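You operate a simulated robot arm through the tools that you are given. There is no shell and no other tool.

Carry out the task below with a simulated two-armed robot. There is one attempt and no reset: what you move stays moved.

TASK
Test the grey bobbin on the tester; set it on the pad the display names.
Fine: tester slider in, press the green button, tester slider out before lifting it; GOOD or HOLD pad. Leave the other bobbins.

It is judged by the outcome, as a careful person would: the job done as asked, and still so three seconds after it is handed in. It fails if anything else is knocked over, pushed out of place, dropped, spilled or broken.

THE ROBOT
Two 7-joint arms with fingered hands on one trunk that stands fixed in place. Base frame: the origin is at the foot of the trunk, x ahead of it, y to its left, z up. Lengths are in m, angles in rad, forces in N, time in s.
The left shoulder is at [0.158, 0.17, 1.055], the right one opposite. With the tool pointing down near the work surface each hand reaches from about 0.44 to 0.86 m from the base axis, measured 20 degrees to its own side. Payload 4 kg a hand.
Tool frame (each hand has its own): the origin (TCP) lies between the finger pads and is the grasp point; the fingertips stand 0.026 m ahead of it; z points along the fingers, y is the line along which they close. The gripper opens to 0.132 m; its body begins 0.073 m behind the TCP. The gripper is a hand of 4 fingers: y runs from the thumb to the fingers, the wrist lies at [0, 0, -0.224] in the tool frame, and closing takes about 1.5 s.
Orientation is that of the tool frame in the base frame, as a unit quaternion [x, y, z, w]. With the fingers straight down and closing along the base's y, the tool's x points along the base's -x, its y along +y and its z along -z.

THE INTERFACE
- The arms move only by the tool servo_tool. It takes "left_moves", "right_moves" or both (then of equal length, played together; a hand with none holds still); each is a list of rows, each a list of 6 numbers: the shift along the base's x, y, z in units of 25 mm (1.0 is 25 mm), then the turn, a rotation vector about the base's x, y, z in units of 5 degrees (1.0 is 5 degrees). In form: [[dx, dy, dz, ax, ay, az], ...]. A call has 1 to 20 rows; each row shifts and turns the commanded pose from where the row before left it. "left_jaw" and "right_jaw" are, for a hand that has rows, the finger opening in m, from 0 to 0.132, set as the call begins (left out, the last holds). A call with a number of a shift or a turn outside -1 to 1 is refused whole. Each row takes 0.2 s and may step no farther than 0.05 m and 0.15 rad from the row before; otherwise, or with a gripper value out of range, the whole call is refused. A pose out of reach is approached as far as the arm can. The call stops where the force on the tool passes 90 N (or 10 N more than at its start, if that is more) or the arm is blocked; 0.2 s more then pass. Each finger travels about 0.108 m/s and halts on what it meets, pressing with about 30 N; the grip force reading is that of the motor and also rises with nothing between the fingers. The clock runs only during rows and for 0.2 s after the last one: add rows that do not move to give the fingers time. It gives the time, the measured TCP pose, the force on the tool (base axes), the opening and the grip force at its end, in the units of the frame above (readings bear some noise), with the torque about the TCP (base axes, N m) and any sound that the robot's microphone picked up.
- Cameras (640 x 400 px; columns grow to the right, rows downward): "scene" is now at [0.2702, -0.0514, 1.2292]; the picture's right is [-0.56, -0.83, 0.00], its down [-0.46, 0.31, -0.83] and it looks along [0.69, -0.47, -0.56] (base axes); focal length 214 px, centre (320, 200). "left" rides on the left gripper at [-0.073, 0.006, -0.094] in its tool frame; the picture's right is [-0.08, -1.00, 0.00], its down [0.78, -0.06, -0.62] and it looks along [0.61, -0.05, 0.79] (tool axes); focal length 230 px, centre (320, 200). "right" rides on the right gripper at [0.073, 0.006, -0.093] in its tool frame; the picture's right is [-0.08, 1.00, 0.00], its down [-0.78, -0.06, -0.62] and it looks along [-0.62, -0.05, 0.79] (tool axes); focal length 230 px, centre (320, 200). There is no depth. A picture from a camera that has moved, and an enlarged one, comes with that camera's place and axes in the base frame and with its lens.
- camera(camera): a new picture of that camera. It takes no simulated time.
- raise_lower(by): moves the trunk up (or, below 0, down) by that many m; the arms and the scene camera ride with it, the base frame stays. It gives what a move gives, with no picture.
- hand_shape(shape, hand): the hand has 4 fingers and takes this shape, open, in about a second: jaw (thumb against the fingers, like two jaws); tri (thumb and two fingers); tip (a fingertip pinch); poke (one finger out to press); point (the index stretched); flat (the hand flat); cup (the hand cupped); fist (a fist). The gripper value then closes the fingers along that shape, each until it touches; the sizes above hold for jaw. It gives what a move gives, with no picture.
- pan_tilt(pan, tilt): turns the head with the scene camera to pan (to the left, within 1.396 rad either way) and tilt (down, from -0.506 to 1.204), counted from straight ahead of the robot (the tilt from the chest, where the trunk bows). It gives what a move gives.
- close_up(camera, box): a new picture of the part [left, top, right, bottom] of that camera's present view, enlarged. It takes no simulated time.
- sign_off(): hands the job in; it is judged then, once.

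Places have to be worked out from the pictures, the camera data and where the tool is seen. Open the grippers and draw the arms clear of the work before you hand the job in, unless the task says otherwise.

The tools are called after "Request:" by a JSON object that holds its "name" and its "arguments". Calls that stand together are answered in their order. servo_tool: Moves the arms, as the interface text tells. Its arguments: {"type":"object","properties":{"left_moves":{"type":"array","items":{"type":"array","items":{"type":"number"}}},"left_jaw":{"type":"number"},"right_moves":{"type":"array","items":{"type":"array","items":{"type":"number"}}},"right_jaw":{"type":"number"}},"required":[]} The other tools are called the same way: raise_lower (by) moves the trunk up or down; hand_shape (shape, hand) gives the hand a shape; pan_tilt (pan, tilt) turns the head that bears the scene camera; camera (camera) takes a picture; close_up (camera, box) takes an enlarged picture of a part of a camera's view; sign_off () hands the job in.

At the start:

```text
t: 0.0
left_tool_pos: [0.4605, -0.0129, 1.1469]
left_ee_rot: [0.0, 1.0, 0.0, 0.0]
left_contact_force: [0.8, 0.0, 0.7]
left_moment: [-0.01, 0.0, 0.02]
left_width: 0.1319
left_gripper_force: 0.0
left_shape: jaw
right_tool_pos: [0.4272, -0.4715, 1.1209]
right_ee_rot: [0.001, 1.0, 0.0, -0.002]
right_contact_force: [-0.2, 1.3, 0.1]
right_moment: [-0.03, -0.03, -0.01]
right_width: 0.1321
right_gripper_force: 0.0
right_shape: jaw
trunk travel left (down, up): [-0.075, 0.276]
head pan, tilt (commanded): [-0.588, 0.599]
```

scene: 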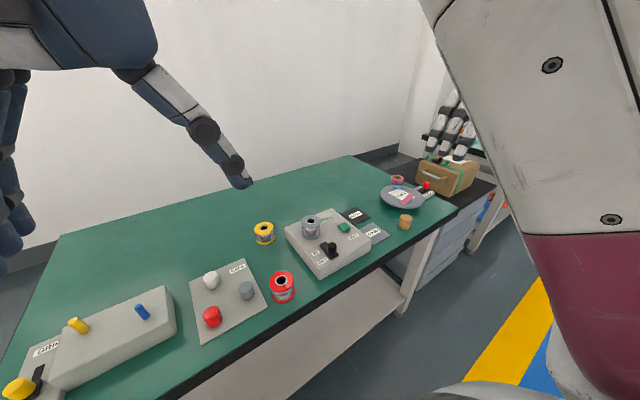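
right: 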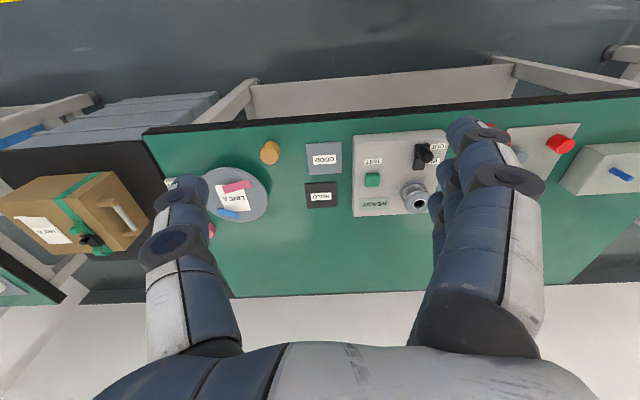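
left: 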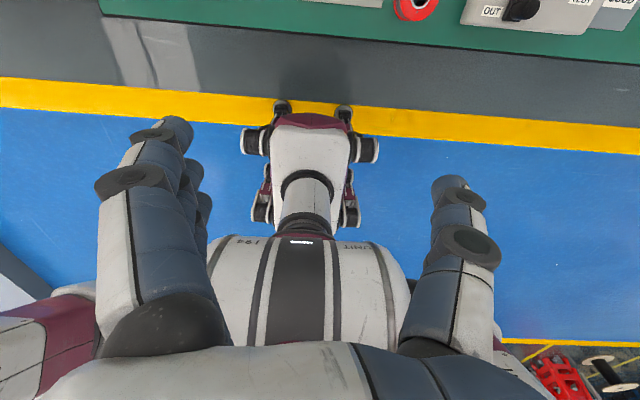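

The scene shows a tester box with a grey bobbin seated in it, a slider (black), a green button, and two pads (GOOD, HOLD). I take enlarged pictures to see the details.

Request:
{"name": "close_up", "arguments": {"camera": "scene", "box": [240, 180, 440, 305]}}

Request:
{"name": "close_up", "arguments": {"camera": "right", "box": [290, 110, 490, 235]}}

```text
3.20 times, centred on (340, 242) of scene
camera zoom: at [0.2702, -0.0514, 1.2292], right [-0.56, -0.83, 0.0], down [-0.46, 0.31, -0.83], along [0.69, -0.47, -0.56], focal length 686 px, centre (256, 64)
```

zoom: 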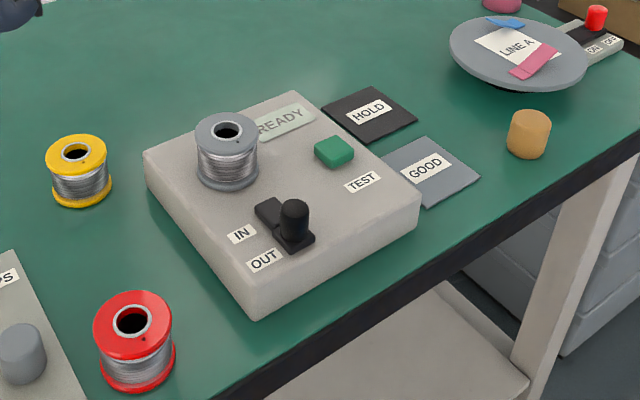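

```text
3.20 times, centred on (390, 172) of right
camera zoom: at [0.3546, -0.4659, 1.2151], right [0.08, 1.0, 0.0], down [0.79, -0.06, 0.62], along [0.61, -0.05, -0.79], focal length 736 px, centre (96, 288)
```

zoom: 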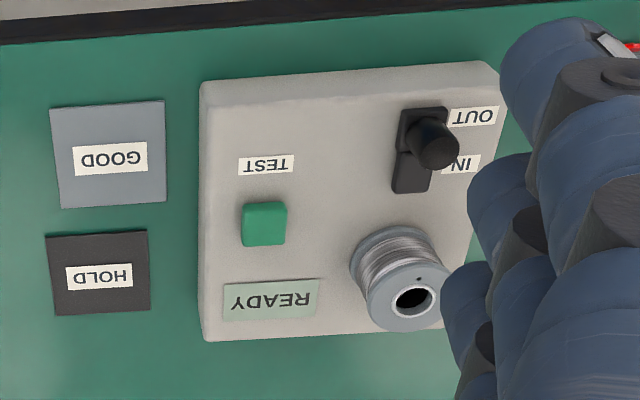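

The tester sits around x 0.56–0.68, y −0.25…−0.42, with its top about z 0.80; the slider knob (OUT now) is near (0.565, −0.288) and the bobbin near (0.661, −0.288). I draw the left arm to the left for clearance, then try the "tip" shape on the right hand to see how the fingers lie.

Request:
{"name": "servo_tool", "arguments": {"left_moves": [[0, 1, 0, 0, 0, 0], [0, 1, 0, 0, 0, 0], [0, 1, 0, 0, 0, 0], [0, 1, 0, 0, 0, 0], [0, 1, 0, 0, 0, 0], [0, 1, 0, 0, 0, 0], [0, 1, 0, 0, 0, 0], [0, 1, 0, 0, 0, 0]]}}

Request:
{"name": "hand_shape", "arguments": {"hand": "right", "shape": "tip"}}

Request:
{"name": "camera", "arguments": {"camera": "right"}}

Request:
{"name": "camera", "arguments": {"camera": "scene"}}

```text
t: 1.8
left_tool_pos: [0.4586, 0.1891, 1.1482]
left_ee_rot: [0.001, 1.0, 0.0, 0.0]
left_contact_force: [-0.9, 0.4, -0.1]
left_moment: [0.01, -0.01, -0.02]
left_width: 0.132
left_gripper_force: 0.1
left_shape: jaw
right_tool_pos: [0.4277, -0.4708, 1.121]
right_ee_rot: [0.002, 1.0, -0.001, 0.0]
right_contact_force: [-0.1, -0.5, 0.2]
right_moment: [-0.02, 0.01, -0.01]
right_width: 0.1316
right_gripper_force: 0.1
right_shape: jaw
trunk travel left (down, up): [-0.075, 0.276]
head pan, tilt (commanded): [-0.588, 0.599]
```

```text
t: 2.7
left_tool_pos: [0.4578, 0.1877, 1.1475]
left_ee_rot: [0.0, 1.0, 0.0, 0.0]
left_contact_force: [0.3, -0.5, 0.7]
left_moment: [-0.01, 0.01, 0.04]
left_width: 0.132
left_gripper_force: 0.0
left_shape: jaw
right_tool_pos: [0.4277, -0.4716, 1.1205]
right_ee_rot: [0.001, 1.0, 0.0, -0.001]
right_contact_force: [-0.2, -0.7, 0.4]
right_moment: [0.02, 0.0, 0.02]
right_width: 0.1317
right_gripper_force: 0.0
right_shape: tip
trunk travel left (down, up): [-0.075, 0.276]
head pan, tilt (commanded): [-0.588, 0.599]
```

```text
taken
camera right: at [0.3546, -0.466, 1.215], right [0.08, 1.0, 0.0], down [0.79, -0.06, 0.62], along [0.61, -0.05, -0.79], focal length 230 px, centre (320, 200)
```

right: 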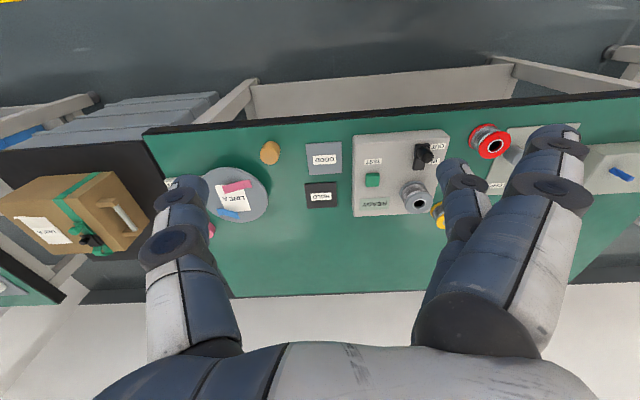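

```text
taken
camera scene: at [0.2704, -0.0514, 1.2292], right [-0.56, -0.83, 0.0], down [-0.46, 0.31, -0.83], along [0.69, -0.47, -0.55], focal length 214 px, centre (320, 200)
```

scene: 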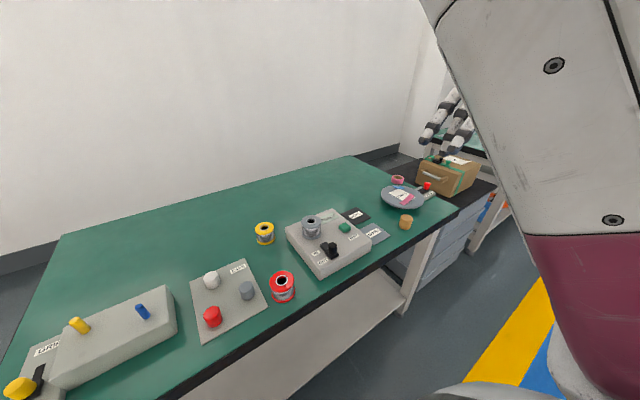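

In the tip shape the nearer finger stands apart from the others. I look at the poke shape as well before choosing.

Request:
{"name": "hand_shape", "arguments": {"hand": "right", "shape": "poke"}}

Request:
{"name": "camera", "arguments": {"camera": "right"}}

Request:
{"name": "close_up", "arguments": {"camera": "scene", "box": [390, 70, 510, 200]}}

```text
t: 3.6
left_tool_pos: [0.4589, 0.1873, 1.146]
left_ee_rot: [0.0, 1.0, 0.0, 0.0]
left_contact_force: [-0.4, 0.5, -0.5]
left_moment: [-0.02, -0.02, -0.01]
left_width: 0.1319
left_gripper_force: 0.1
left_shape: jaw
right_tool_pos: [0.4279, -0.4712, 1.1213]
right_ee_rot: [0.001, 1.0, 0.0, -0.001]
right_contact_force: [-0.4, 0.0, 0.0]
right_moment: [0.0, 0.0, 0.02]
right_width: 0.0003
right_gripper_force: 0.1
right_shape: poke
trunk travel left (down, up): [-0.075, 0.276]
head pan, tilt (commanded): [-0.588, 0.599]
```

```text
taken
camera right: at [0.3546, -0.4659, 1.215], right [0.08, 1.0, 0.0], down [0.79, -0.06, 0.62], along [0.61, -0.05, -0.79], focal length 230 px, centre (320, 200)
```

right: 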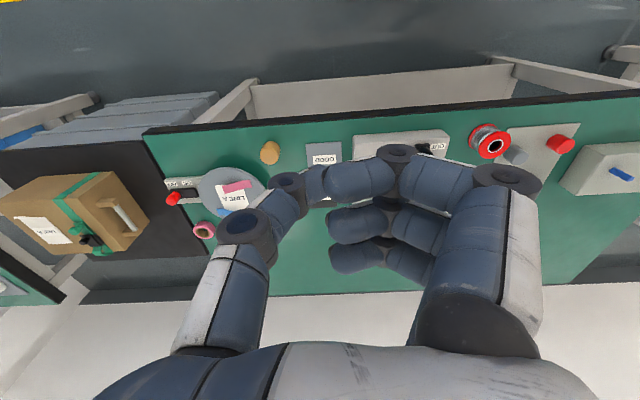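

```text
3.08 times, centred on (450, 135) of scene
camera zoom: at [0.2704, -0.0513, 1.2292], right [-0.56, -0.83, 0.0], down [-0.46, 0.31, -0.83], along [0.69, -0.47, -0.55], focal length 660 px, centre (-80, 400)
```

zoom: 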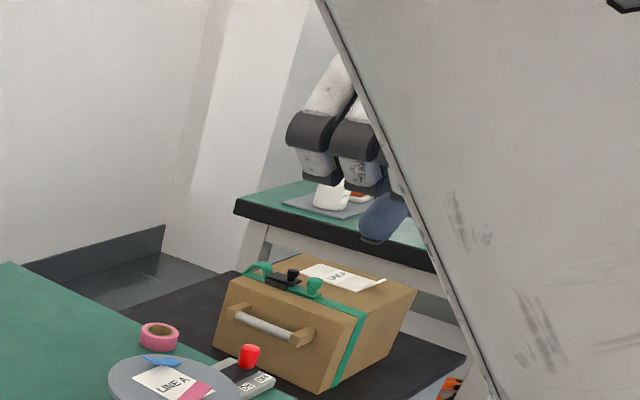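

The poke shape's finger direction isn't clear from the hand camera. I move the right hand forward and left to where the scene camera sees it well.

Request:
{"name": "servo_tool", "arguments": {"right_moves": [[1, 0.5, 0, 0, 0, 0], [1, 0.5, 0, 0, 0, 0], [1, 0.5, 0, 0, 0, 0], [1, 0.5, -0.5, 0, 0, 0], [0.5, 0.5, -0.5, 0, 0, 0], [0.5, 0.5, -0.5, 0, 0, 0]]}}

Request:
{"name": "camera", "arguments": {"camera": "scene"}}

Request:
{"name": "camera", "arguments": {"camera": "right"}}

```text
t: 5.0
left_tool_pos: [0.4592, 0.1875, 1.1478]
left_ee_rot: [0.0, 1.0, 0.0, 0.001]
left_contact_force: [1.1, -0.1, -0.7]
left_moment: [0.02, -0.01, 0.0]
left_width: 0.132
left_gripper_force: 0.0
left_shape: jaw
right_tool_pos: [0.5451, -0.4151, 1.0717]
right_ee_rot: [0.024, 0.999, 0.022, -0.005]
right_contact_force: [0.8, 0.2, 0.0]
right_moment: [-0.01, -0.03, -0.03]
right_width: 0.0
right_gripper_force: 0.1
right_shape: poke
trunk travel left (down, up): [-0.075, 0.276]
head pan, tilt (commanded): [-0.588, 0.599]
```

```text
taken
camera scene: at [0.2702, -0.0504, 1.2283], right [-0.56, -0.83, 0.0], down [-0.47, 0.31, -0.83], along [0.69, -0.46, -0.56], focal length 214 px, centre (320, 200)
```

scene: 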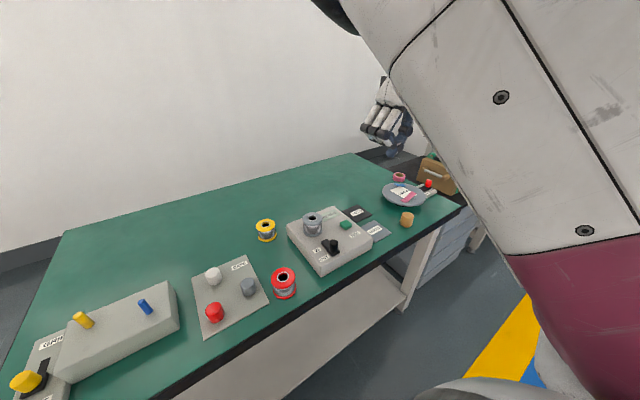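

```text
taken
camera right: at [0.4724, -0.4093, 1.1654], right [0.12, 0.99, 0.04], down [0.79, -0.12, 0.6], along [0.6, -0.04, -0.8], focal length 230 px, centre (320, 200)
```

right: 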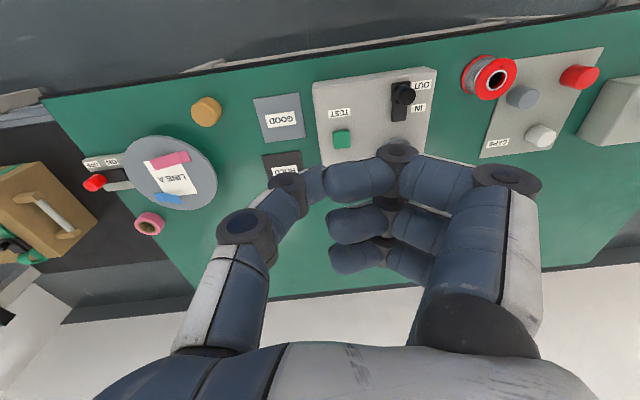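

The hand is now visible in the scene view; I enlarge it.

Request:
{"name": "close_up", "arguments": {"camera": "scene", "box": [340, 70, 440, 170]}}

```text
4.00 times, centred on (390, 120) of scene
camera zoom: at [0.2702, -0.0504, 1.2283], right [-0.56, -0.83, 0.0], down [-0.47, 0.31, -0.83], along [0.69, -0.46, -0.56], focal length 858 px, centre (40, 520)
```

zoom: 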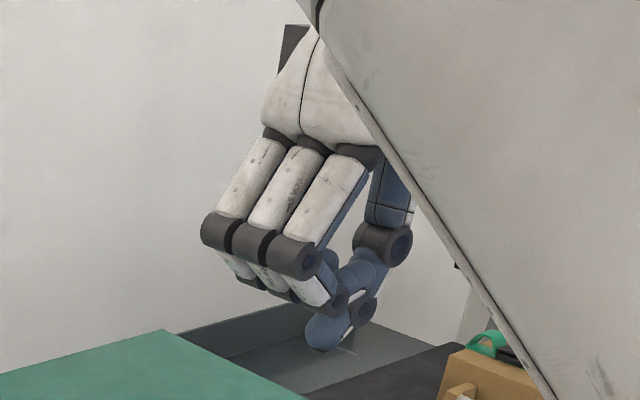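

The poke tip lies right on the tool axis 26 mm ahead of the TCP, good for the button. Now I view the tip shape, half closed, to judge it for gripping the slider knob.

Request:
{"name": "hand_shape", "arguments": {"hand": "right", "shape": "tip"}}

Request:
{"name": "servo_tool", "arguments": {"right_moves": [[0, 0, 0, 0, 0, 0], [0, 0, 0, 0, 0, 0], [0, 0, 0, 0, 0, 0], [0, 0, 0, 0, 0, 0], [0, 0, 0, 0, 0, 0], [0, 0, 0, 0, 0, 0]], "right_jaw": 0.04}}

Request:
{"name": "camera", "arguments": {"camera": "right"}}

Request:
{"name": "close_up", "arguments": {"camera": "scene", "box": [340, 70, 440, 170]}}

```text
t: 5.9
left_tool_pos: [0.4591, 0.1879, 1.1471]
left_ee_rot: [0.0, 1.0, 0.001, 0.0]
left_contact_force: [0.1, 0.3, -0.5]
left_moment: [-0.01, 0.03, 0.0]
left_width: 0.1319
left_gripper_force: 0.0
left_shape: jaw
right_tool_pos: [0.5449, -0.4125, 1.0726]
right_ee_rot: [0.021, 1.0, 0.023, -0.001]
right_contact_force: [-0.7, 0.8, 0.2]
right_moment: [-0.03, 0.01, 0.0]
right_width: 0.1318
right_gripper_force: 0.1
right_shape: tip
trunk travel left (down, up): [-0.075, 0.276]
head pan, tilt (commanded): [-0.588, 0.599]
```

```text
t: 7.3
left_tool_pos: [0.4589, 0.1882, 1.1466]
left_ee_rot: [0.001, 1.0, 0.0, 0.0]
left_contact_force: [0.5, 0.4, 0.8]
left_moment: [-0.02, 0.0, -0.03]
left_width: 0.132
left_gripper_force: 0.1
left_shape: jaw
right_tool_pos: [0.5448, -0.413, 1.0722]
right_ee_rot: [0.02, 1.0, 0.023, 0.0]
right_contact_force: [0.5, 0.8, -0.1]
right_moment: [0.0, -0.01, 0.0]
right_width: 0.0404
right_gripper_force: 0.1
right_shape: tip
trunk travel left (down, up): [-0.075, 0.276]
head pan, tilt (commanded): [-0.588, 0.599]
```

```text
taken
camera right: at [0.4721, -0.4084, 1.1681], right [0.12, 0.99, 0.05], down [0.78, -0.12, 0.61], along [0.61, -0.04, -0.79], focal length 230 px, centre (320, 200)
```

right: 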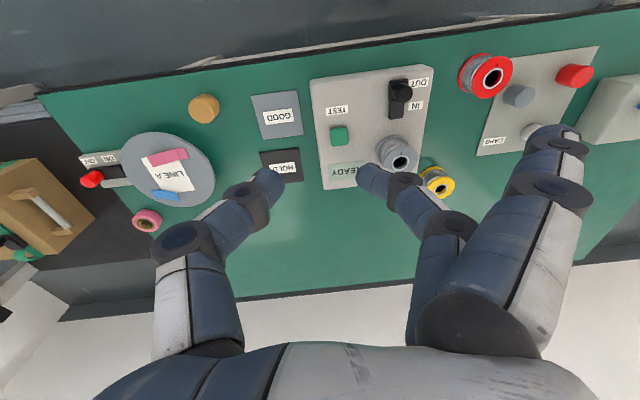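

```text
4.00 times, centred on (390, 120) of scene
camera zoom: at [0.2704, -0.0507, 1.2282], right [-0.56, -0.83, 0.0], down [-0.47, 0.31, -0.83], along [0.69, -0.46, -0.56], focal length 858 px, centre (40, 520)
```

zoom: 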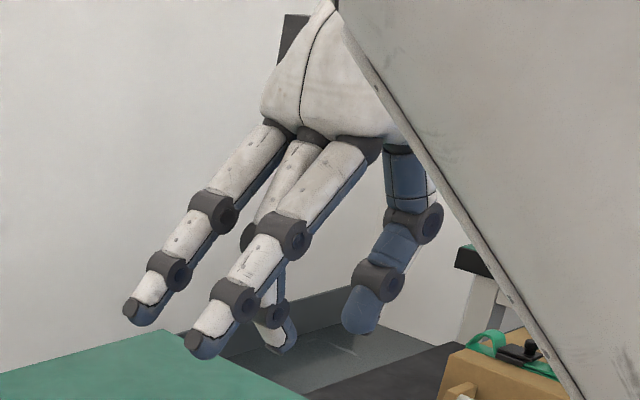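

In the tip shape the thumb opposes the middle finger in the tool's mid-plane, with the two outer fingers held away on +y: suitable for pinching the knob clear of the bobbin. I move over the knob, keeping the fingertips above everything (TCP z≈0.93).

Request:
{"name": "servo_tool", "arguments": {"right_moves": [[0.07, 0.62, -0.8, 0, 0, 0], [0.07, 0.62, -0.9, 0, 0, 0], [0.07, 0.62, -0.9, 0, 0, 0], [0.07, 0.62, -0.9, 0, 0, 0], [0.07, 0.62, -0.9, 0, 0, 0], [0.07, 0.62, -0.9, 0, 0, 0], [0.07, 0.62, -0.8, 0, 0, 0], [0, 0, 0, 0, 0, 0], [0, 0, 0, 0, 0, 0]], "right_jaw": 0.06}}

Request:
{"name": "camera", "arguments": {"camera": "right"}}

Request:
{"name": "camera", "arguments": {"camera": "scene"}}

```text
t: 9.3
left_tool_pos: [0.4579, 0.1887, 1.1466]
left_ee_rot: [0.0, 1.0, 0.0, 0.001]
left_contact_force: [-0.3, -0.1, -0.6]
left_moment: [0.02, 0.02, -0.02]
left_width: 0.1319
left_gripper_force: 0.1
left_shape: jaw
right_tool_pos: [0.5736, -0.3118, 0.9204]
right_ee_rot: [0.023, 0.999, 0.029, -0.004]
right_contact_force: [0.4, -0.9, 0.7]
right_moment: [-0.02, 0.02, 0.0]
right_width: 0.0594
right_gripper_force: 0.0
right_shape: tip
right hand out of reach, approached as far as the arm can: row 2, 3, 4
trunk travel left (down, up): [-0.075, 0.276]
head pan, tilt (commanded): [-0.588, 0.599]
```

```text
taken
camera right: at [0.5016, -0.308, 1.015], right [0.12, 0.99, 0.06], down [0.79, -0.13, 0.6], along [0.61, -0.03, -0.8], focal length 230 px, centre (320, 200)
```

right: 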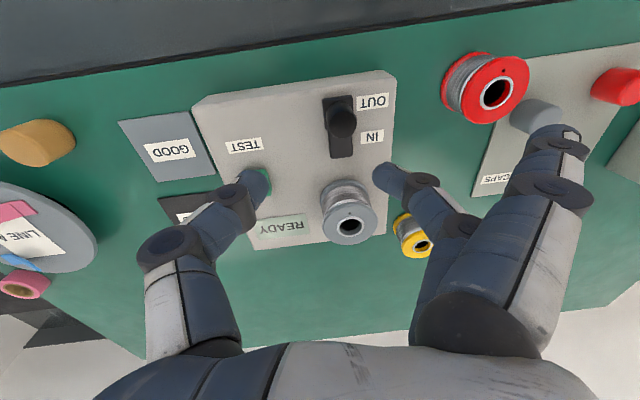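

```text
taken
camera scene: at [0.2704, -0.0507, 1.2281], right [-0.56, -0.83, 0.0], down [-0.47, 0.31, -0.83], along [0.69, -0.46, -0.56], focal length 214 px, centre (320, 200)
```

scene: 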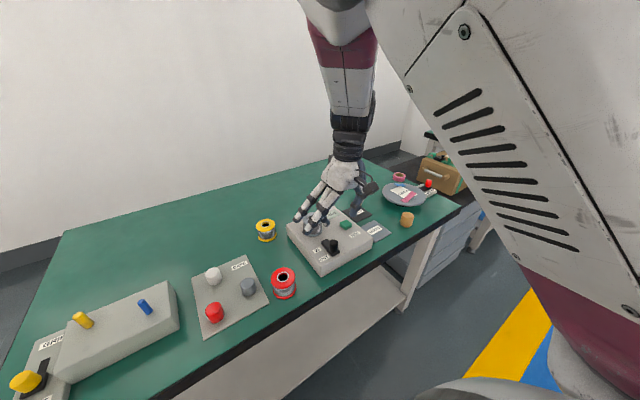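

TCP is at (0.574, −0.312, 0.920) with about 3° of tilt/yaw left over; the knob works out at (0.564, −0.288), slot running along x from ~0.555 to ~0.61. I correct the position and orientation at this height first.

Request:
{"name": "servo_tool", "arguments": {"right_moves": [[-0.17, 0.48, 0, -0.33, 0, 0.27], [-0.17, 0.48, 0, -0.33, 0, 0.26], [0, 0, 0, 0, 0, 0], [0, 0, 0, 0, 0, 0]]}}

Request:
{"name": "camera", "arguments": {"camera": "right"}}

```text
t: 10.3
left_tool_pos: [0.4598, 0.1889, 1.1476]
left_ee_rot: [0.0, 1.0, 0.0, 0.0]
left_contact_force: [0.5, 0.3, 0.4]
left_moment: [0.02, -0.05, 0.0]
left_width: 0.1319
left_gripper_force: 0.0
left_shape: jaw
right_tool_pos: [0.5832, -0.302, 0.908]
right_ee_rot: [0.001, 1.0, 0.0, -0.005]
right_contact_force: [0.9, -0.5, -0.1]
right_moment: [0.03, 0.02, 0.02]
right_width: 0.0593
right_gripper_force: 0.0
right_shape: tip
right hand out of reach, approached as far as the arm can: row 1, 2
trunk travel left (down, up): [-0.075, 0.276]
head pan, tilt (commanded): [-0.588, 0.599]
```

```text
taken
camera right: at [0.511, -0.2961, 1.0028], right [0.08, 1.0, 0.0], down [0.79, -0.06, 0.61], along [0.61, -0.05, -0.79], focal length 230 px, centre (320, 200)
```

right: 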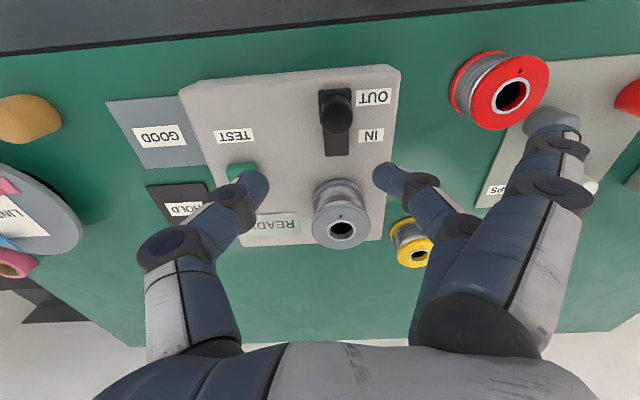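

Orientation is corrected, but the arm drifted to (0.583, −0.302, 0.908) and reported a reach limit. I try a small correction again toward the knob to see how the arm responds.

Request:
{"name": "servo_tool", "arguments": {"right_moves": [[-0.36, 0.28, 0, 0, 0, 0], [-0.36, 0.28, 0, 0, 0, 0], [0, 0, 0, 0, 0, 0]]}}

Request:
{"name": "camera", "arguments": {"camera": "scene"}}

```text
t: 11.1
left_tool_pos: [0.4594, 0.1887, 1.1473]
left_ee_rot: [0.001, 1.0, -0.001, 0.0]
left_contact_force: [-0.3, -0.2, 0.8]
left_moment: [0.0, -0.02, 0.03]
left_width: 0.1319
left_gripper_force: 0.1
left_shape: jaw
right_tool_pos: [0.5798, -0.2951, 0.8987]
right_ee_rot: [0.0, 1.0, 0.001, -0.003]
right_contact_force: [-0.2, -0.8, 0.1]
right_moment: [0.02, -0.04, 0.01]
right_width: 0.0595
right_gripper_force: 0.1
right_shape: tip
right hand out of reach, approached as far as the arm can: row 1, 2
trunk travel left (down, up): [-0.075, 0.276]
head pan, tilt (commanded): [-0.588, 0.599]
```

```text
taken
camera scene: at [0.2703, -0.0507, 1.2282], right [-0.56, -0.83, 0.0], down [-0.47, 0.31, -0.83], along [0.69, -0.46, -0.56], focal length 214 px, centre (320, 200)
```

scene: 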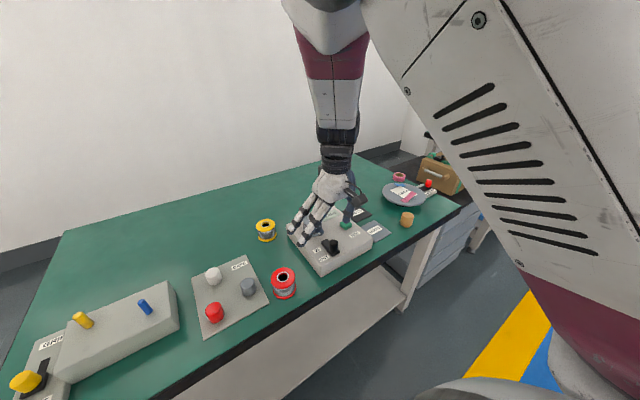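

The arm gives way in height as it nears the knob, so its limit seems tied to height; lower should be easier. Fingertips are at ~0.873, so I step down slightly to TCP 0.875 while aiming for the knob's x, y, which stays above the knob top (~0.835).

Request:
{"name": "servo_tool", "arguments": {"right_moves": [[-0.3, 0.15, -0.5, 0, 0, 0], [-0.3, 0.15, -0.45, 0, 0, 0], [0, 0, 0, 0, 0, 0], [0, 0, 0, 0, 0, 0]]}}

Request:
{"name": "camera", "arguments": {"camera": "right"}}

```text
t: 12.1
left_tool_pos: [0.4588, 0.1884, 1.1468]
left_ee_rot: [-0.001, 1.0, -0.001, 0.0]
left_contact_force: [0.7, 0.3, 0.3]
left_moment: [0.03, 0.0, 0.0]
left_width: 0.1319
left_gripper_force: 0.0
left_shape: jaw
right_tool_pos: [0.5649, -0.2873, 0.8762]
right_ee_rot: [0.0, 1.0, 0.002, -0.002]
right_contact_force: [-0.8, -0.4, 0.2]
right_moment: [0.0, -0.01, -0.01]
right_width: 0.0593
right_gripper_force: 0.1
right_shape: tip
trunk travel left (down, up): [-0.075, 0.276]
head pan, tilt (commanded): [-0.588, 0.599]
```

```text
taken
camera right: at [0.492, -0.2817, 0.9694], right [0.08, 1.0, 0.0], down [0.79, -0.06, 0.61], along [0.61, -0.05, -0.79], focal length 230 px, centre (320, 200)
```

right: 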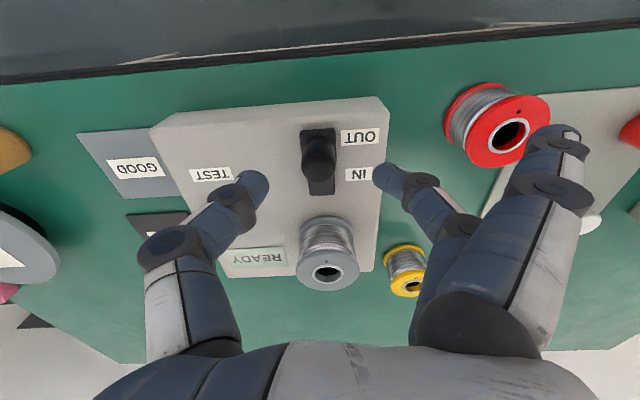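

Now the TCP sits at (0.565, −0.287, 0.876) exactly above the knob as computed. I enlarge to verify alignment and the knob's height.

Request:
{"name": "close_up", "arguments": {"camera": "right", "box": [240, 90, 400, 300]}}

Request:
{"name": "close_up", "arguments": {"camera": "scene", "box": [260, 150, 400, 290]}}

```text
1.90 times, centred on (320, 195) of right
camera zoom: at [0.492, -0.2817, 0.9694], right [0.08, 1.0, 0.0], down [0.79, -0.06, 0.61], along [0.61, -0.05, -0.79], focal length 438 px, centre (320, 210)
```

zoom: 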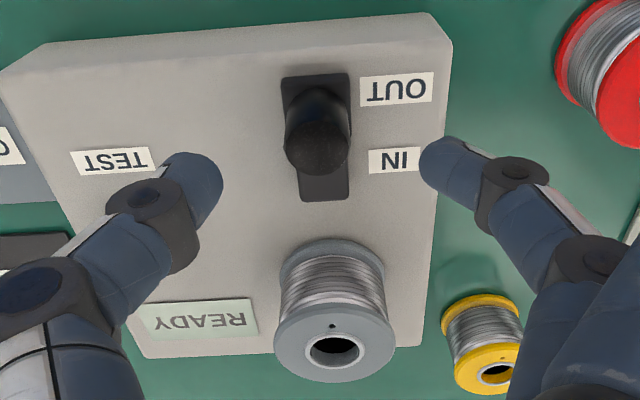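

```text
2.86 times, centred on (330, 220) of scene
camera zoom: at [0.2704, -0.0507, 1.2281], right [-0.56, -0.83, 0.0], down [-0.47, 0.31, -0.83], along [0.69, -0.46, -0.56], focal length 613 px, centre (291, 143)
```

zoom: 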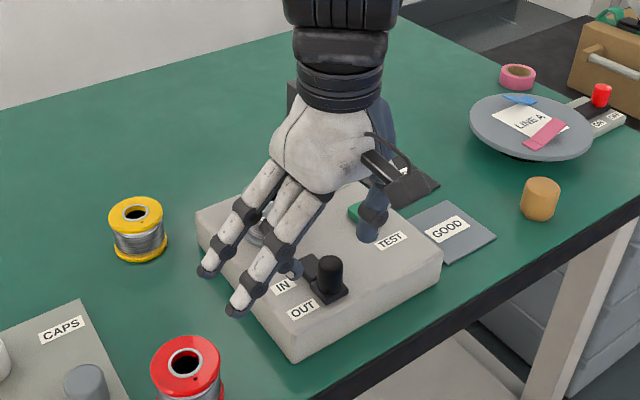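

Fingers straddle the knob evenly. I descend to TCP z≈0.845 so the fingertips (≈0.819) flank the knob above its plate.

Request:
{"name": "servo_tool", "arguments": {"right_moves": [[0, 0, -0.4, 0, 0, 0], [0, 0, -0.4, 0, 0, 0], [0, 0, -0.45, 0, 0, 0], [0, 0, 0, 0, 0, 0]]}}

Request:
{"name": "camera", "arguments": {"camera": "right"}}

Request:
{"name": "close_up", "arguments": {"camera": "scene", "box": [260, 170, 400, 290]}}

```text
t: 13.1
left_tool_pos: [0.4585, 0.1879, 1.1469]
left_ee_rot: [0.001, 1.0, -0.001, 0.001]
left_contact_force: [0.3, -0.4, -0.2]
left_moment: [-0.04, 0.03, 0.02]
left_width: 0.1319
left_gripper_force: 0.0
left_shape: jaw
right_tool_pos: [0.5678, -0.2878, 0.8493]
right_ee_rot: [0.001, 1.0, 0.0, 0.004]
right_contact_force: [-0.3, -0.1, 0.3]
right_moment: [0.01, 0.02, -0.01]
right_width: 0.0596
right_gripper_force: 0.1
right_shape: tip
trunk travel left (down, up): [-0.075, 0.276]
head pan, tilt (commanded): [-0.588, 0.599]
```

```text
taken
camera right: at [0.4934, -0.2811, 0.943], right [0.08, 1.0, 0.0], down [0.78, -0.06, 0.62], along [0.62, -0.05, -0.78], focal length 230 px, centre (320, 200)
```

right: 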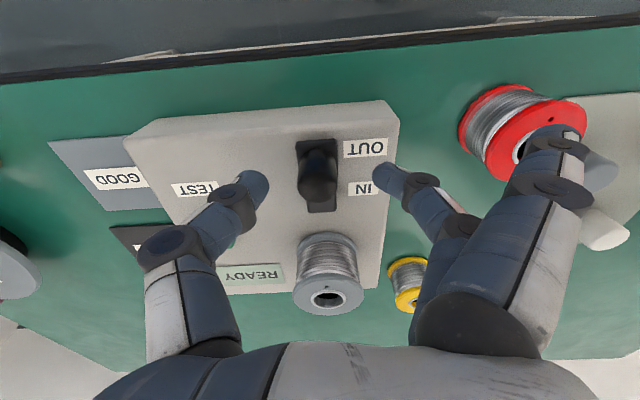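

```text
3.33 times, centred on (330, 230) of scene
camera zoom: at [0.2702, -0.0507, 1.2282], right [-0.56, -0.83, 0.0], down [-0.47, 0.31, -0.83], along [0.69, -0.46, -0.56], focal length 715 px, centre (287, 100)
```

zoom: 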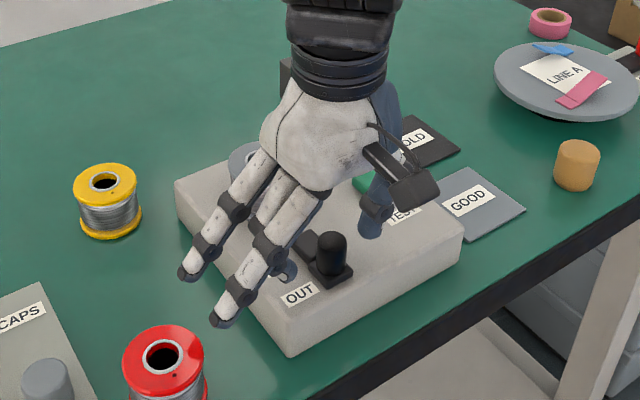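

The fingertips flank the knob. I go 6 mm lower and close the pinch on it.

Request:
{"name": "servo_tool", "arguments": {"right_moves": [[-0.04, 0, -0.24, 0, 0, 0], [0, 0, 0, 0, 0, 0]]}}

Request:
{"name": "servo_tool", "arguments": {"right_moves": [[0, 0, 0, 0, 0, 0], [0, 0, 0, 0, 0, 0], [0, 0, 0, 0, 0, 0], [0, 0, 0, 0, 0, 0], [0, 0, 0, 0, 0, 0], [0, 0, 0, 0, 0, 0]], "right_jaw": 0.0}}

Request:
{"name": "camera", "arguments": {"camera": "right"}}

Request:
{"name": "close_up", "arguments": {"camera": "scene", "box": [260, 170, 400, 290]}}

```text
t: 13.7
left_tool_pos: [0.4587, 0.1881, 1.1463]
left_ee_rot: [0.001, 1.0, 0.0, 0.0]
left_contact_force: [0.1, 0.2, 0.0]
left_moment: [0.01, 0.01, 0.07]
left_width: 0.132
left_gripper_force: 0.0
left_shape: jaw
right_tool_pos: [0.5658, -0.2879, 0.8439]
right_ee_rot: [0.002, 1.0, 0.0, 0.003]
right_contact_force: [0.0, 0.5, -1.5]
right_moment: [0.05, 0.0, -0.03]
right_width: 0.0595
right_gripper_force: 0.1
right_shape: tip
trunk travel left (down, up): [-0.075, 0.276]
head pan, tilt (commanded): [-0.588, 0.599]
```

```text
t: 15.1
left_tool_pos: [0.4583, 0.1883, 1.1479]
left_ee_rot: [0.001, 1.0, -0.001, -0.001]
left_contact_force: [-0.2, 0.9, -0.6]
left_moment: [0.02, -0.01, -0.02]
left_width: 0.1319
left_gripper_force: 0.1
left_shape: jaw
right_tool_pos: [0.565, -0.2885, 0.841]
right_ee_rot: [0.003, 1.0, -0.002, 0.0]
right_contact_force: [4.6, -1.0, 9.4]
right_moment: [0.02, -0.1, 0.0]
right_width: 0.0179
right_gripper_force: 29.5
right_shape: tip
trunk travel left (down, up): [-0.075, 0.276]
head pan, tilt (commanded): [-0.588, 0.599]
```

```text
taken
camera right: at [0.4912, -0.2814, 0.9349], right [0.08, 1.0, 0.0], down [0.78, -0.06, 0.62], along [0.61, -0.05, -0.79], focal length 230 px, centre (320, 200)
```

right: 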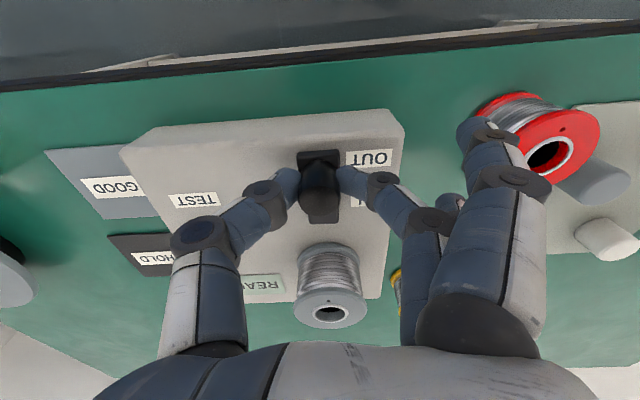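

```text
3.33 times, centred on (330, 230) of scene
camera zoom: at [0.27, -0.0503, 1.2284], right [-0.56, -0.83, 0.0], down [-0.47, 0.31, -0.83], along [0.69, -0.46, -0.56], focal length 715 px, centre (287, 100)
```

zoom: 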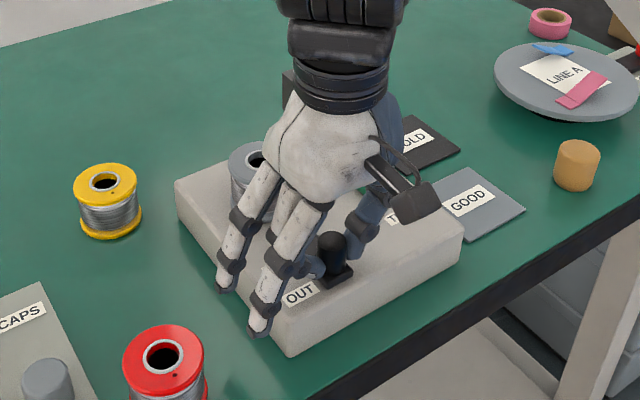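

The pinch holds the knob (opening 18 mm, 29.5 N). I slide it toward IN along +x in small steps, with a hair of lift since the tips press slightly.

Request:
{"name": "servo_tool", "arguments": {"right_moves": [[0.1, 0, 0.06, 0, 0, 0], [0.2, 0, 0, 0, 0, 0], [0.2, 0, 0, 0, 0, 0], [0.2, 0, 0, 0, 0, 0], [0.2, 0, 0, 0, 0, 0], [0.2, 0, 0, 0, 0, 0], [0.2, 0, 0, 0, 0, 0], [0, 0, 0, 0, 0, 0]]}}

Request:
{"name": "camera", "arguments": {"camera": "right"}}

Request:
{"name": "close_up", "arguments": {"camera": "scene", "box": [260, 170, 400, 290]}}

```text
t: 16.9
left_tool_pos: [0.4572, 0.189, 1.1482]
left_ee_rot: [0.001, 1.0, 0.0, 0.001]
left_contact_force: [0.0, 0.5, -0.3]
left_moment: [-0.02, 0.0, 0.0]
left_width: 0.132
left_gripper_force: 0.0
left_shape: jaw
right_tool_pos: [0.595, -0.2886, 0.8436]
right_ee_rot: [0.002, 1.0, -0.001, 0.001]
right_contact_force: [-21.2, 7.6, -8.1]
right_moment: [0.19, 0.37, 0.0]
right_width: 0.0139
right_gripper_force: 30.1
right_shape: tip
trunk travel left (down, up): [-0.075, 0.276]
head pan, tilt (commanded): [-0.588, 0.599]
```

```text
taken
camera right: at [0.522, -0.2823, 0.9378], right [0.08, 1.0, 0.0], down [0.78, -0.06, 0.62], along [0.62, -0.05, -0.79], focal length 230 px, centre (320, 200)
```

right: 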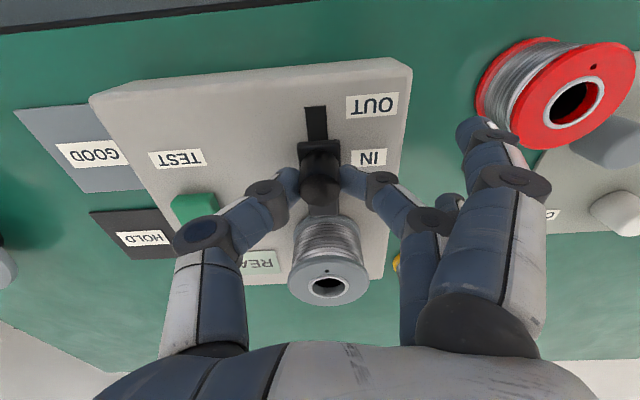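

```text
3.33 times, centred on (330, 230) of scene
camera zoom: at [0.2688, -0.0503, 1.2288], right [-0.56, -0.83, 0.0], down [-0.47, 0.31, -0.83], along [0.69, -0.46, -0.56], focal length 715 px, centre (287, 100)
```

zoom: 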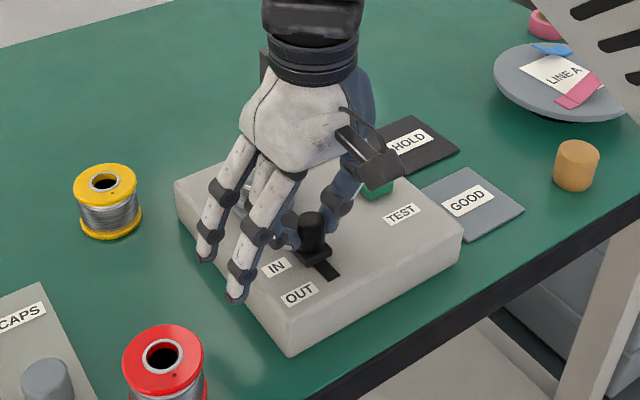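

The knob moved with the hand; there's now 21 N resisting in x, so it may be at its stop. I enlarge the hand camera view to check knob place in the slot and the bobbin clearance.

Request:
{"name": "close_up", "arguments": {"camera": "right", "box": [240, 90, 400, 310]}}

```text
1.82 times, centred on (320, 200) of right
camera zoom: at [0.522, -0.2823, 0.9378], right [0.08, 1.0, 0.0], down [0.78, -0.06, 0.62], along [0.62, -0.05, -0.79], focal length 418 px, centre (320, 200)
```

zoom: 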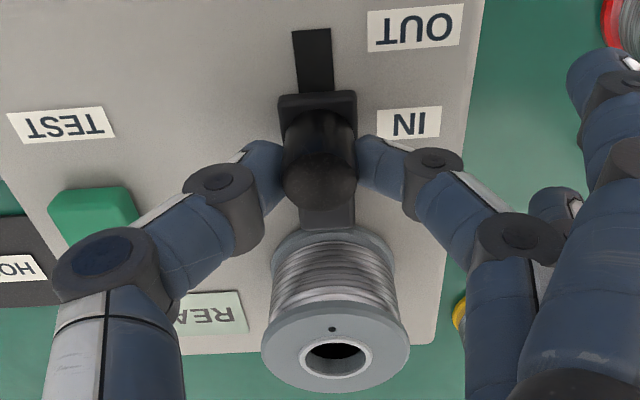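

By the labels (OUT x≈0.560, IN x≈0.592) and the plate, the knob has moved ~27 of ~32 mm. I push a little farther, watching force and opening for slipping.

Request:
{"name": "servo_tool", "arguments": {"right_moves": [[0.12, 0, 0, 0, 0, 0], [0.12, 0, 0, 0, 0, 0], [0, 0, 0, 0, 0, 0]]}}

Request:
{"name": "close_up", "arguments": {"camera": "right", "box": [240, 90, 400, 310]}}

```text
t: 17.7
left_tool_pos: [0.4594, 0.1882, 1.1463]
left_ee_rot: [0.0, 1.0, 0.0, 0.0]
left_contact_force: [1.1, -0.2, -0.7]
left_moment: [-0.01, 0.02, -0.02]
left_width: 0.1317
left_gripper_force: 0.1
left_shape: jaw
right_tool_pos: [0.6046, -0.2912, 0.8442]
right_ee_rot: [0.003, 1.0, -0.003, 0.003]
right_contact_force: [0.3, 0.4, -1.1]
right_moment: [-0.02, -0.02, -0.02]
right_width: 0.01
right_gripper_force: 29.8
right_shape: tip
trunk travel left (down, up): [-0.075, 0.276]
head pan, tilt (commanded): [-0.588, 0.599]
```

```text
1.82 times, centred on (320, 200) of right
camera zoom: at [0.5308, -0.2846, 0.9385], right [0.08, 1.0, -0.01], down [0.78, -0.06, 0.62], along [0.62, -0.06, -0.78], focal length 418 px, centre (320, 200)
```

zoom: 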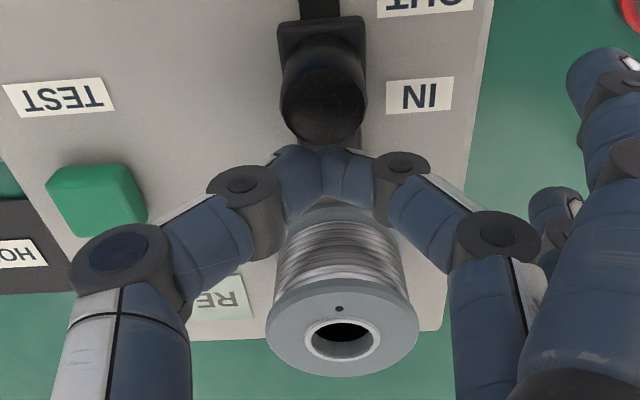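

The pinch slipped off forward: the knob stays around x≈0.592 and the fingertips are now closed between the knob and bobbin with no contact force. I open to straddle the knob, back out to its near side, and then close to push it from behind.

Request:
{"name": "servo_tool", "arguments": {"right_moves": [[0, 0.05, 0, 0, 0, 0], [0, 0.05, 0, 0, 0, 0], [0, 0, 0, 0, 0, 0], [0, 0, 0, 0, 0, 0], [0, 0, 0, 0, 0, 0]], "right_jaw": 0.06}}

Request:
{"name": "servo_tool", "arguments": {"right_moves": [[-0.4, 0, 0, 0, 0, 0], [-0.4, 0, 0, 0, 0, 0], [-0.4, 0, 0, 0, 0, 0], [-0.4, 0, 0, 0, 0, 0], [-0.4, 0, 0, 0, 0, 0], [0, 0, 0, 0, 0, 0]]}}

Request:
{"name": "camera", "arguments": {"camera": "right"}}

```text
t: 18.9
left_tool_pos: [0.4589, 0.1885, 1.1474]
left_ee_rot: [0.0, 1.0, 0.0, 0.0]
left_contact_force: [0.4, 0.7, 1.2]
left_moment: [0.0, -0.03, -0.01]
left_width: 0.1319
left_gripper_force: 0.1
left_shape: jaw
right_tool_pos: [0.6013, -0.2905, 0.8423]
right_ee_rot: [0.004, 1.0, -0.003, -0.002]
right_contact_force: [-0.2, 0.0, -0.4]
right_moment: [0.02, 0.01, -0.01]
right_width: 0.0593
right_gripper_force: 0.1
right_shape: tip
trunk travel left (down, up): [-0.075, 0.276]
head pan, tilt (commanded): [-0.588, 0.599]
```

```text
t: 20.3
left_tool_pos: [0.4591, 0.1891, 1.1462]
left_ee_rot: [0.002, 1.0, -0.001, 0.0]
left_contact_force: [-0.4, 0.0, 0.9]
left_moment: [-0.01, 0.01, 0.0]
left_width: 0.1319
left_gripper_force: 0.0
left_shape: jaw
right_tool_pos: [0.552, -0.2864, 0.8391]
right_ee_rot: [0.002, 1.0, -0.001, -0.005]
right_contact_force: [-0.7, -0.4, -0.8]
right_moment: [-0.01, 0.01, 0.02]
right_width: 0.0592
right_gripper_force: 0.1
right_shape: tip
trunk travel left (down, up): [-0.075, 0.276]
head pan, tilt (commanded): [-0.588, 0.599]
```

```text
taken
camera right: at [0.4789, -0.2795, 0.9342], right [0.08, 1.0, 0.0], down [0.79, -0.06, 0.61], along [0.61, -0.05, -0.79], focal length 230 px, centre (320, 200)
```

right: 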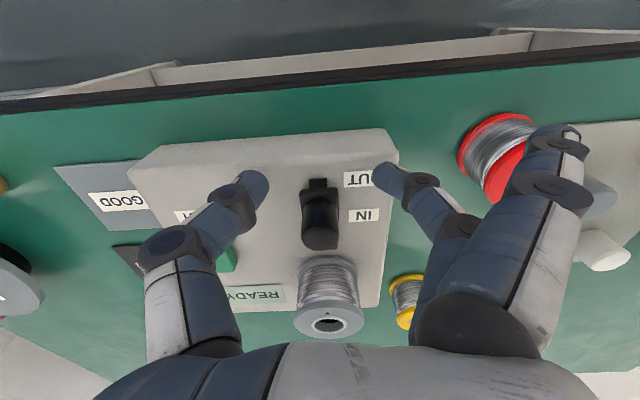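

The open fingers are now on the near side of the knob. I lift 4 mm, close the pinch fully, and look.

Request:
{"name": "servo_tool", "arguments": {"right_moves": [[0, -0.05, 0.16, 0, 0, 0], [0, 0, 0, 0, 0, 0], [0, 0, 0, 0, 0, 0], [0, 0, 0, 0, 0, 0], [0, 0, 0, 0, 0, 0], [0, 0, 0, 0, 0, 0], [0, 0, 0, 0, 0, 0]], "right_jaw": 0.0}}

Request:
{"name": "close_up", "arguments": {"camera": "right", "box": [240, 90, 400, 310]}}

```text
t: 21.9
left_tool_pos: [0.4587, 0.1896, 1.1478]
left_ee_rot: [0.001, 1.0, -0.001, 0.0]
left_contact_force: [-0.3, -0.7, -0.2]
left_moment: [0.02, -0.02, -0.01]
left_width: 0.1318
left_gripper_force: 0.1
left_shape: jaw
right_tool_pos: [0.5536, -0.2856, 0.8478]
right_ee_rot: [0.001, 1.0, 0.001, 0.0]
right_contact_force: [0.2, 0.6, 0.4]
right_moment: [0.01, -0.01, 0.02]
right_width: 0.0001
right_gripper_force: 29.9
right_shape: tip
trunk travel left (down, up): [-0.075, 0.276]
head pan, tilt (commanded): [-0.588, 0.599]
```

```text
1.82 times, centred on (320, 200) of right
camera zoom: at [0.4797, -0.2792, 0.941], right [0.08, 1.0, 0.0], down [0.79, -0.06, 0.62], along [0.61, -0.05, -0.79], focal length 418 px, centre (320, 200)
```

zoom: 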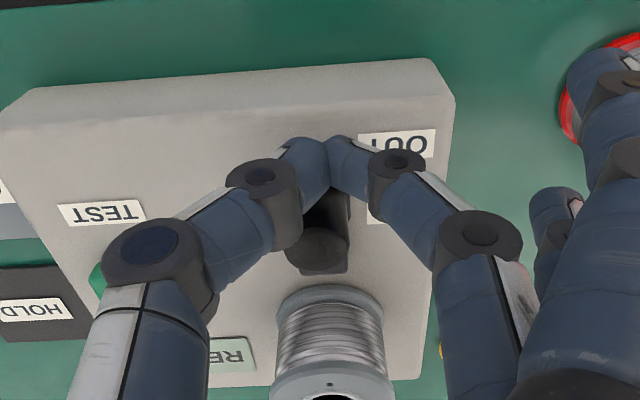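

Closed tips are centred behind the knob. I push +x in small steps, watching for the stop.

Request:
{"name": "servo_tool", "arguments": {"right_moves": [[0.3, -0.08, -0.15, 0, 0, 0], [0.3, 0, 0, 0, 0, 0], [0.15, 0, 0, 0, 0, 0], [0.1, 0, 0, 0, 0, 0], [0, 0, 0, 0, 0, 0]]}}

Request:
{"name": "close_up", "arguments": {"camera": "right", "box": [240, 90, 400, 310]}}

Request:
{"name": "close_up", "arguments": {"camera": "scene", "box": [260, 170, 400, 290]}}

```text
t: 23.1
left_tool_pos: [0.4566, 0.1883, 1.1482]
left_ee_rot: [0.0, 1.0, 0.0, 0.0]
left_contact_force: [0.4, -0.6, -0.7]
left_moment: [-0.03, 0.01, -0.02]
left_width: 0.1319
left_gripper_force: 0.1
left_shape: jaw
right_tool_pos: [0.5746, -0.2883, 0.8452]
right_ee_rot: [0.002, 1.0, 0.0, 0.002]
right_contact_force: [-18.5, 4.2, 4.5]
right_moment: [0.11, 0.28, -0.02]
right_width: 0.0
right_gripper_force: 29.8
right_shape: tip
trunk travel left (down, up): [-0.075, 0.276]
head pan, tilt (commanded): [-0.588, 0.599]
```

```text
1.82 times, centred on (320, 200) of right
camera zoom: at [0.5002, -0.2814, 0.9395], right [0.08, 1.0, 0.0], down [0.78, -0.06, 0.62], along [0.62, -0.05, -0.78], focal length 418 px, centre (320, 200)
```

zoom: 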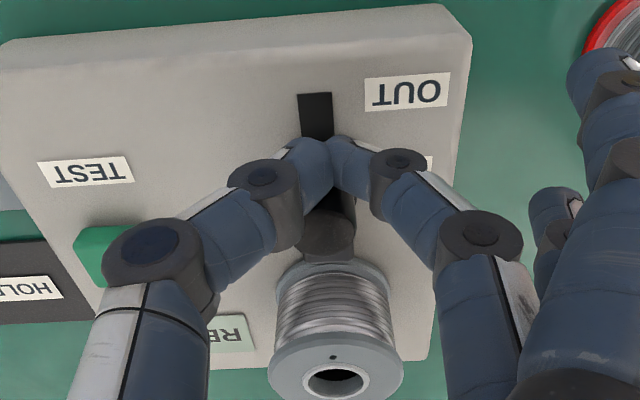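

```text
3.33 times, centred on (330, 230) of scene
camera zoom: at [0.2682, -0.0501, 1.2288], right [-0.56, -0.83, 0.0], down [-0.47, 0.31, -0.83], along [0.69, -0.46, -0.56], focal length 715 px, centre (287, 100)
```

zoom: 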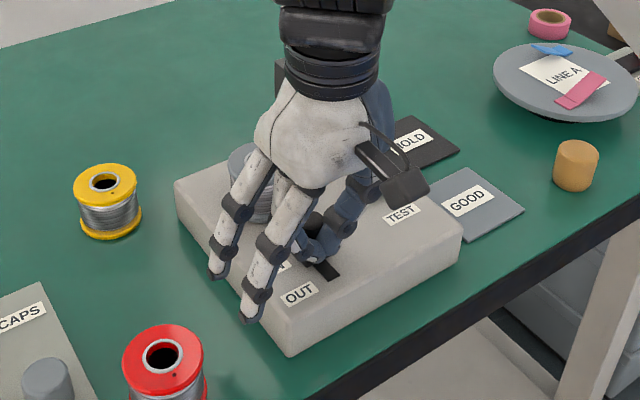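

Contact made with 18.5 N. I push a few millimetres more to see whether it slides on or has met its stop.

Request:
{"name": "servo_tool", "arguments": {"right_moves": [[0.1, 0, 0, 0, 0, 0], [0, 0, 0, 0, 0, 0]]}}

Request:
{"name": "servo_tool", "arguments": {"right_moves": [[0.1, 0, 0, 0, 0, 0], [0, 0, 0, 0, 0, 0]]}}

Request:
{"name": "close_up", "arguments": {"camera": "right", "box": [240, 90, 400, 310]}}

```text
t: 23.7
left_tool_pos: [0.4552, 0.1894, 1.149]
left_ee_rot: [0.0, 1.0, 0.0, 0.002]
left_contact_force: [0.1, -0.4, 0.2]
left_moment: [0.01, 0.01, 0.03]
left_width: 0.1321
left_gripper_force: 0.0
left_shape: jaw
right_tool_pos: [0.5749, -0.2879, 0.8466]
right_ee_rot: [0.002, 1.0, -0.001, 0.002]
right_contact_force: [-29.7, 5.7, 5.9]
right_moment: [0.07, 0.4, -0.04]
right_width: 0.0
right_gripper_force: 30.4
right_shape: tip
trunk travel left (down, up): [-0.075, 0.276]
head pan, tilt (commanded): [-0.588, 0.599]
```

```text
t: 24.3
left_tool_pos: [0.4548, 0.1886, 1.1497]
left_ee_rot: [0.0, 1.0, 0.0, 0.002]
left_contact_force: [-0.4, 1.0, -0.1]
left_moment: [-0.01, -0.01, -0.04]
left_width: 0.132
left_gripper_force: 0.0
left_shape: jaw
right_tool_pos: [0.5742, -0.2894, 0.8451]
right_ee_rot: [0.003, 1.0, 0.0, -0.001]
right_contact_force: [-37.7, 6.1, 7.9]
right_moment: [0.09, 0.54, -0.01]
right_width: 0.0
right_gripper_force: 29.3
right_shape: tip
trunk travel left (down, up): [-0.075, 0.276]
head pan, tilt (commanded): [-0.588, 0.599]
```

```text
1.82 times, centred on (320, 200) of right
camera zoom: at [0.5016, -0.2824, 0.9392], right [0.08, 1.0, 0.0], down [0.79, -0.07, 0.62], along [0.61, -0.05, -0.79], focal length 418 px, centre (320, 200)
```

zoom: 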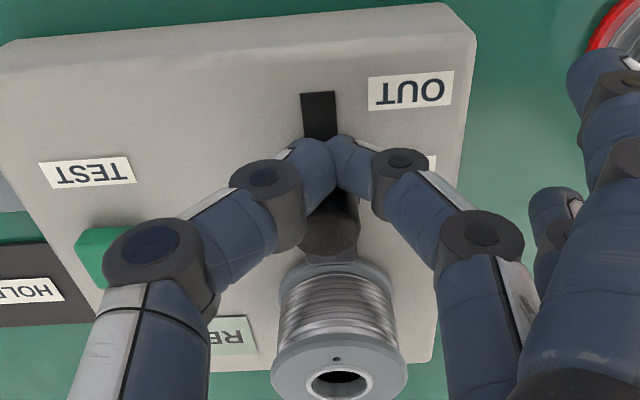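

The force rises ~10 N per 2.5 mm with no movement, so the knob is at its IN stop. I back off, rise, and shift toward the button at a safe height, then look.

Request:
{"name": "servo_tool", "arguments": {"right_moves": [[-0.6, 0, 0, 0, 0, 0], [0, 0, 0.5, 0, 0, 0], [0, 0, 0.5, 0, 0, 0], [0, 0, 0.5, 0, 0, 0], [0.33, -0.88, 0.4, 0, 0, 0], [0.33, -0.88, 0.4, 0, 0, 0], [0.33, -0.88, 0.4, 0, 0, 0], [0.33, -0.88, 0.4, 0, 0, 0], [0, 0, 0, 0, 0, 0], [0, 0, 0, 0, 0, 0]]}}

Request:
{"name": "camera", "arguments": {"camera": "right"}}

Request:
{"name": "close_up", "arguments": {"camera": "scene", "box": [260, 170, 400, 290]}}

```text
t: 26.5
left_tool_pos: [0.4576, 0.188, 1.1483]
left_ee_rot: [0.001, 1.0, 0.0, -0.001]
left_contact_force: [-0.4, 0.8, -0.3]
left_moment: [-0.01, -0.01, 0.02]
left_width: 0.1318
left_gripper_force: 0.1
left_shape: jaw
right_tool_pos: [0.5957, -0.3812, 0.9215]
right_ee_rot: [-0.006, 1.0, -0.013, 0.003]
right_contact_force: [0.0, 0.6, -0.4]
right_moment: [-0.01, 0.0, 0.01]
right_width: 0.0002
right_gripper_force: 29.8
right_shape: tip
trunk travel left (down, up): [-0.075, 0.276]
head pan, tilt (commanded): [-0.588, 0.599]
```

```text
taken
camera right: at [0.5223, -0.3734, 1.0149], right [0.07, 1.0, -0.03], down [0.78, -0.04, 0.62], along [0.62, -0.06, -0.78], focal length 230 px, centre (320, 200)
```

right: 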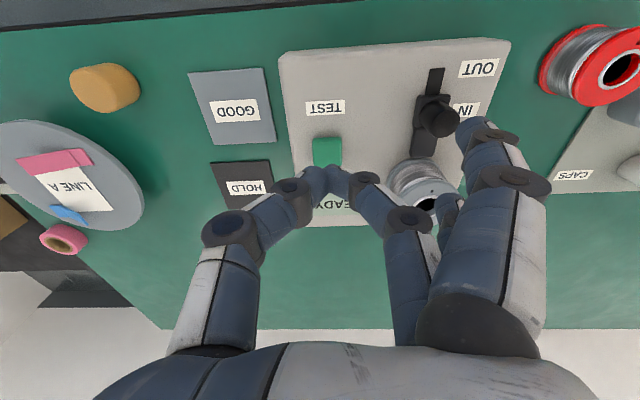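

```text
3.33 times, centred on (330, 230) of scene
camera zoom: at [0.2705, -0.0506, 1.2281], right [-0.56, -0.83, 0.0], down [-0.47, 0.31, -0.83], along [0.69, -0.46, -0.56], focal length 715 px, centre (287, 100)
```

zoom: 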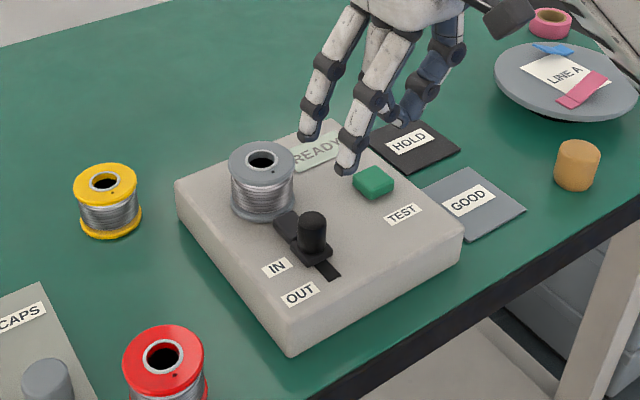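

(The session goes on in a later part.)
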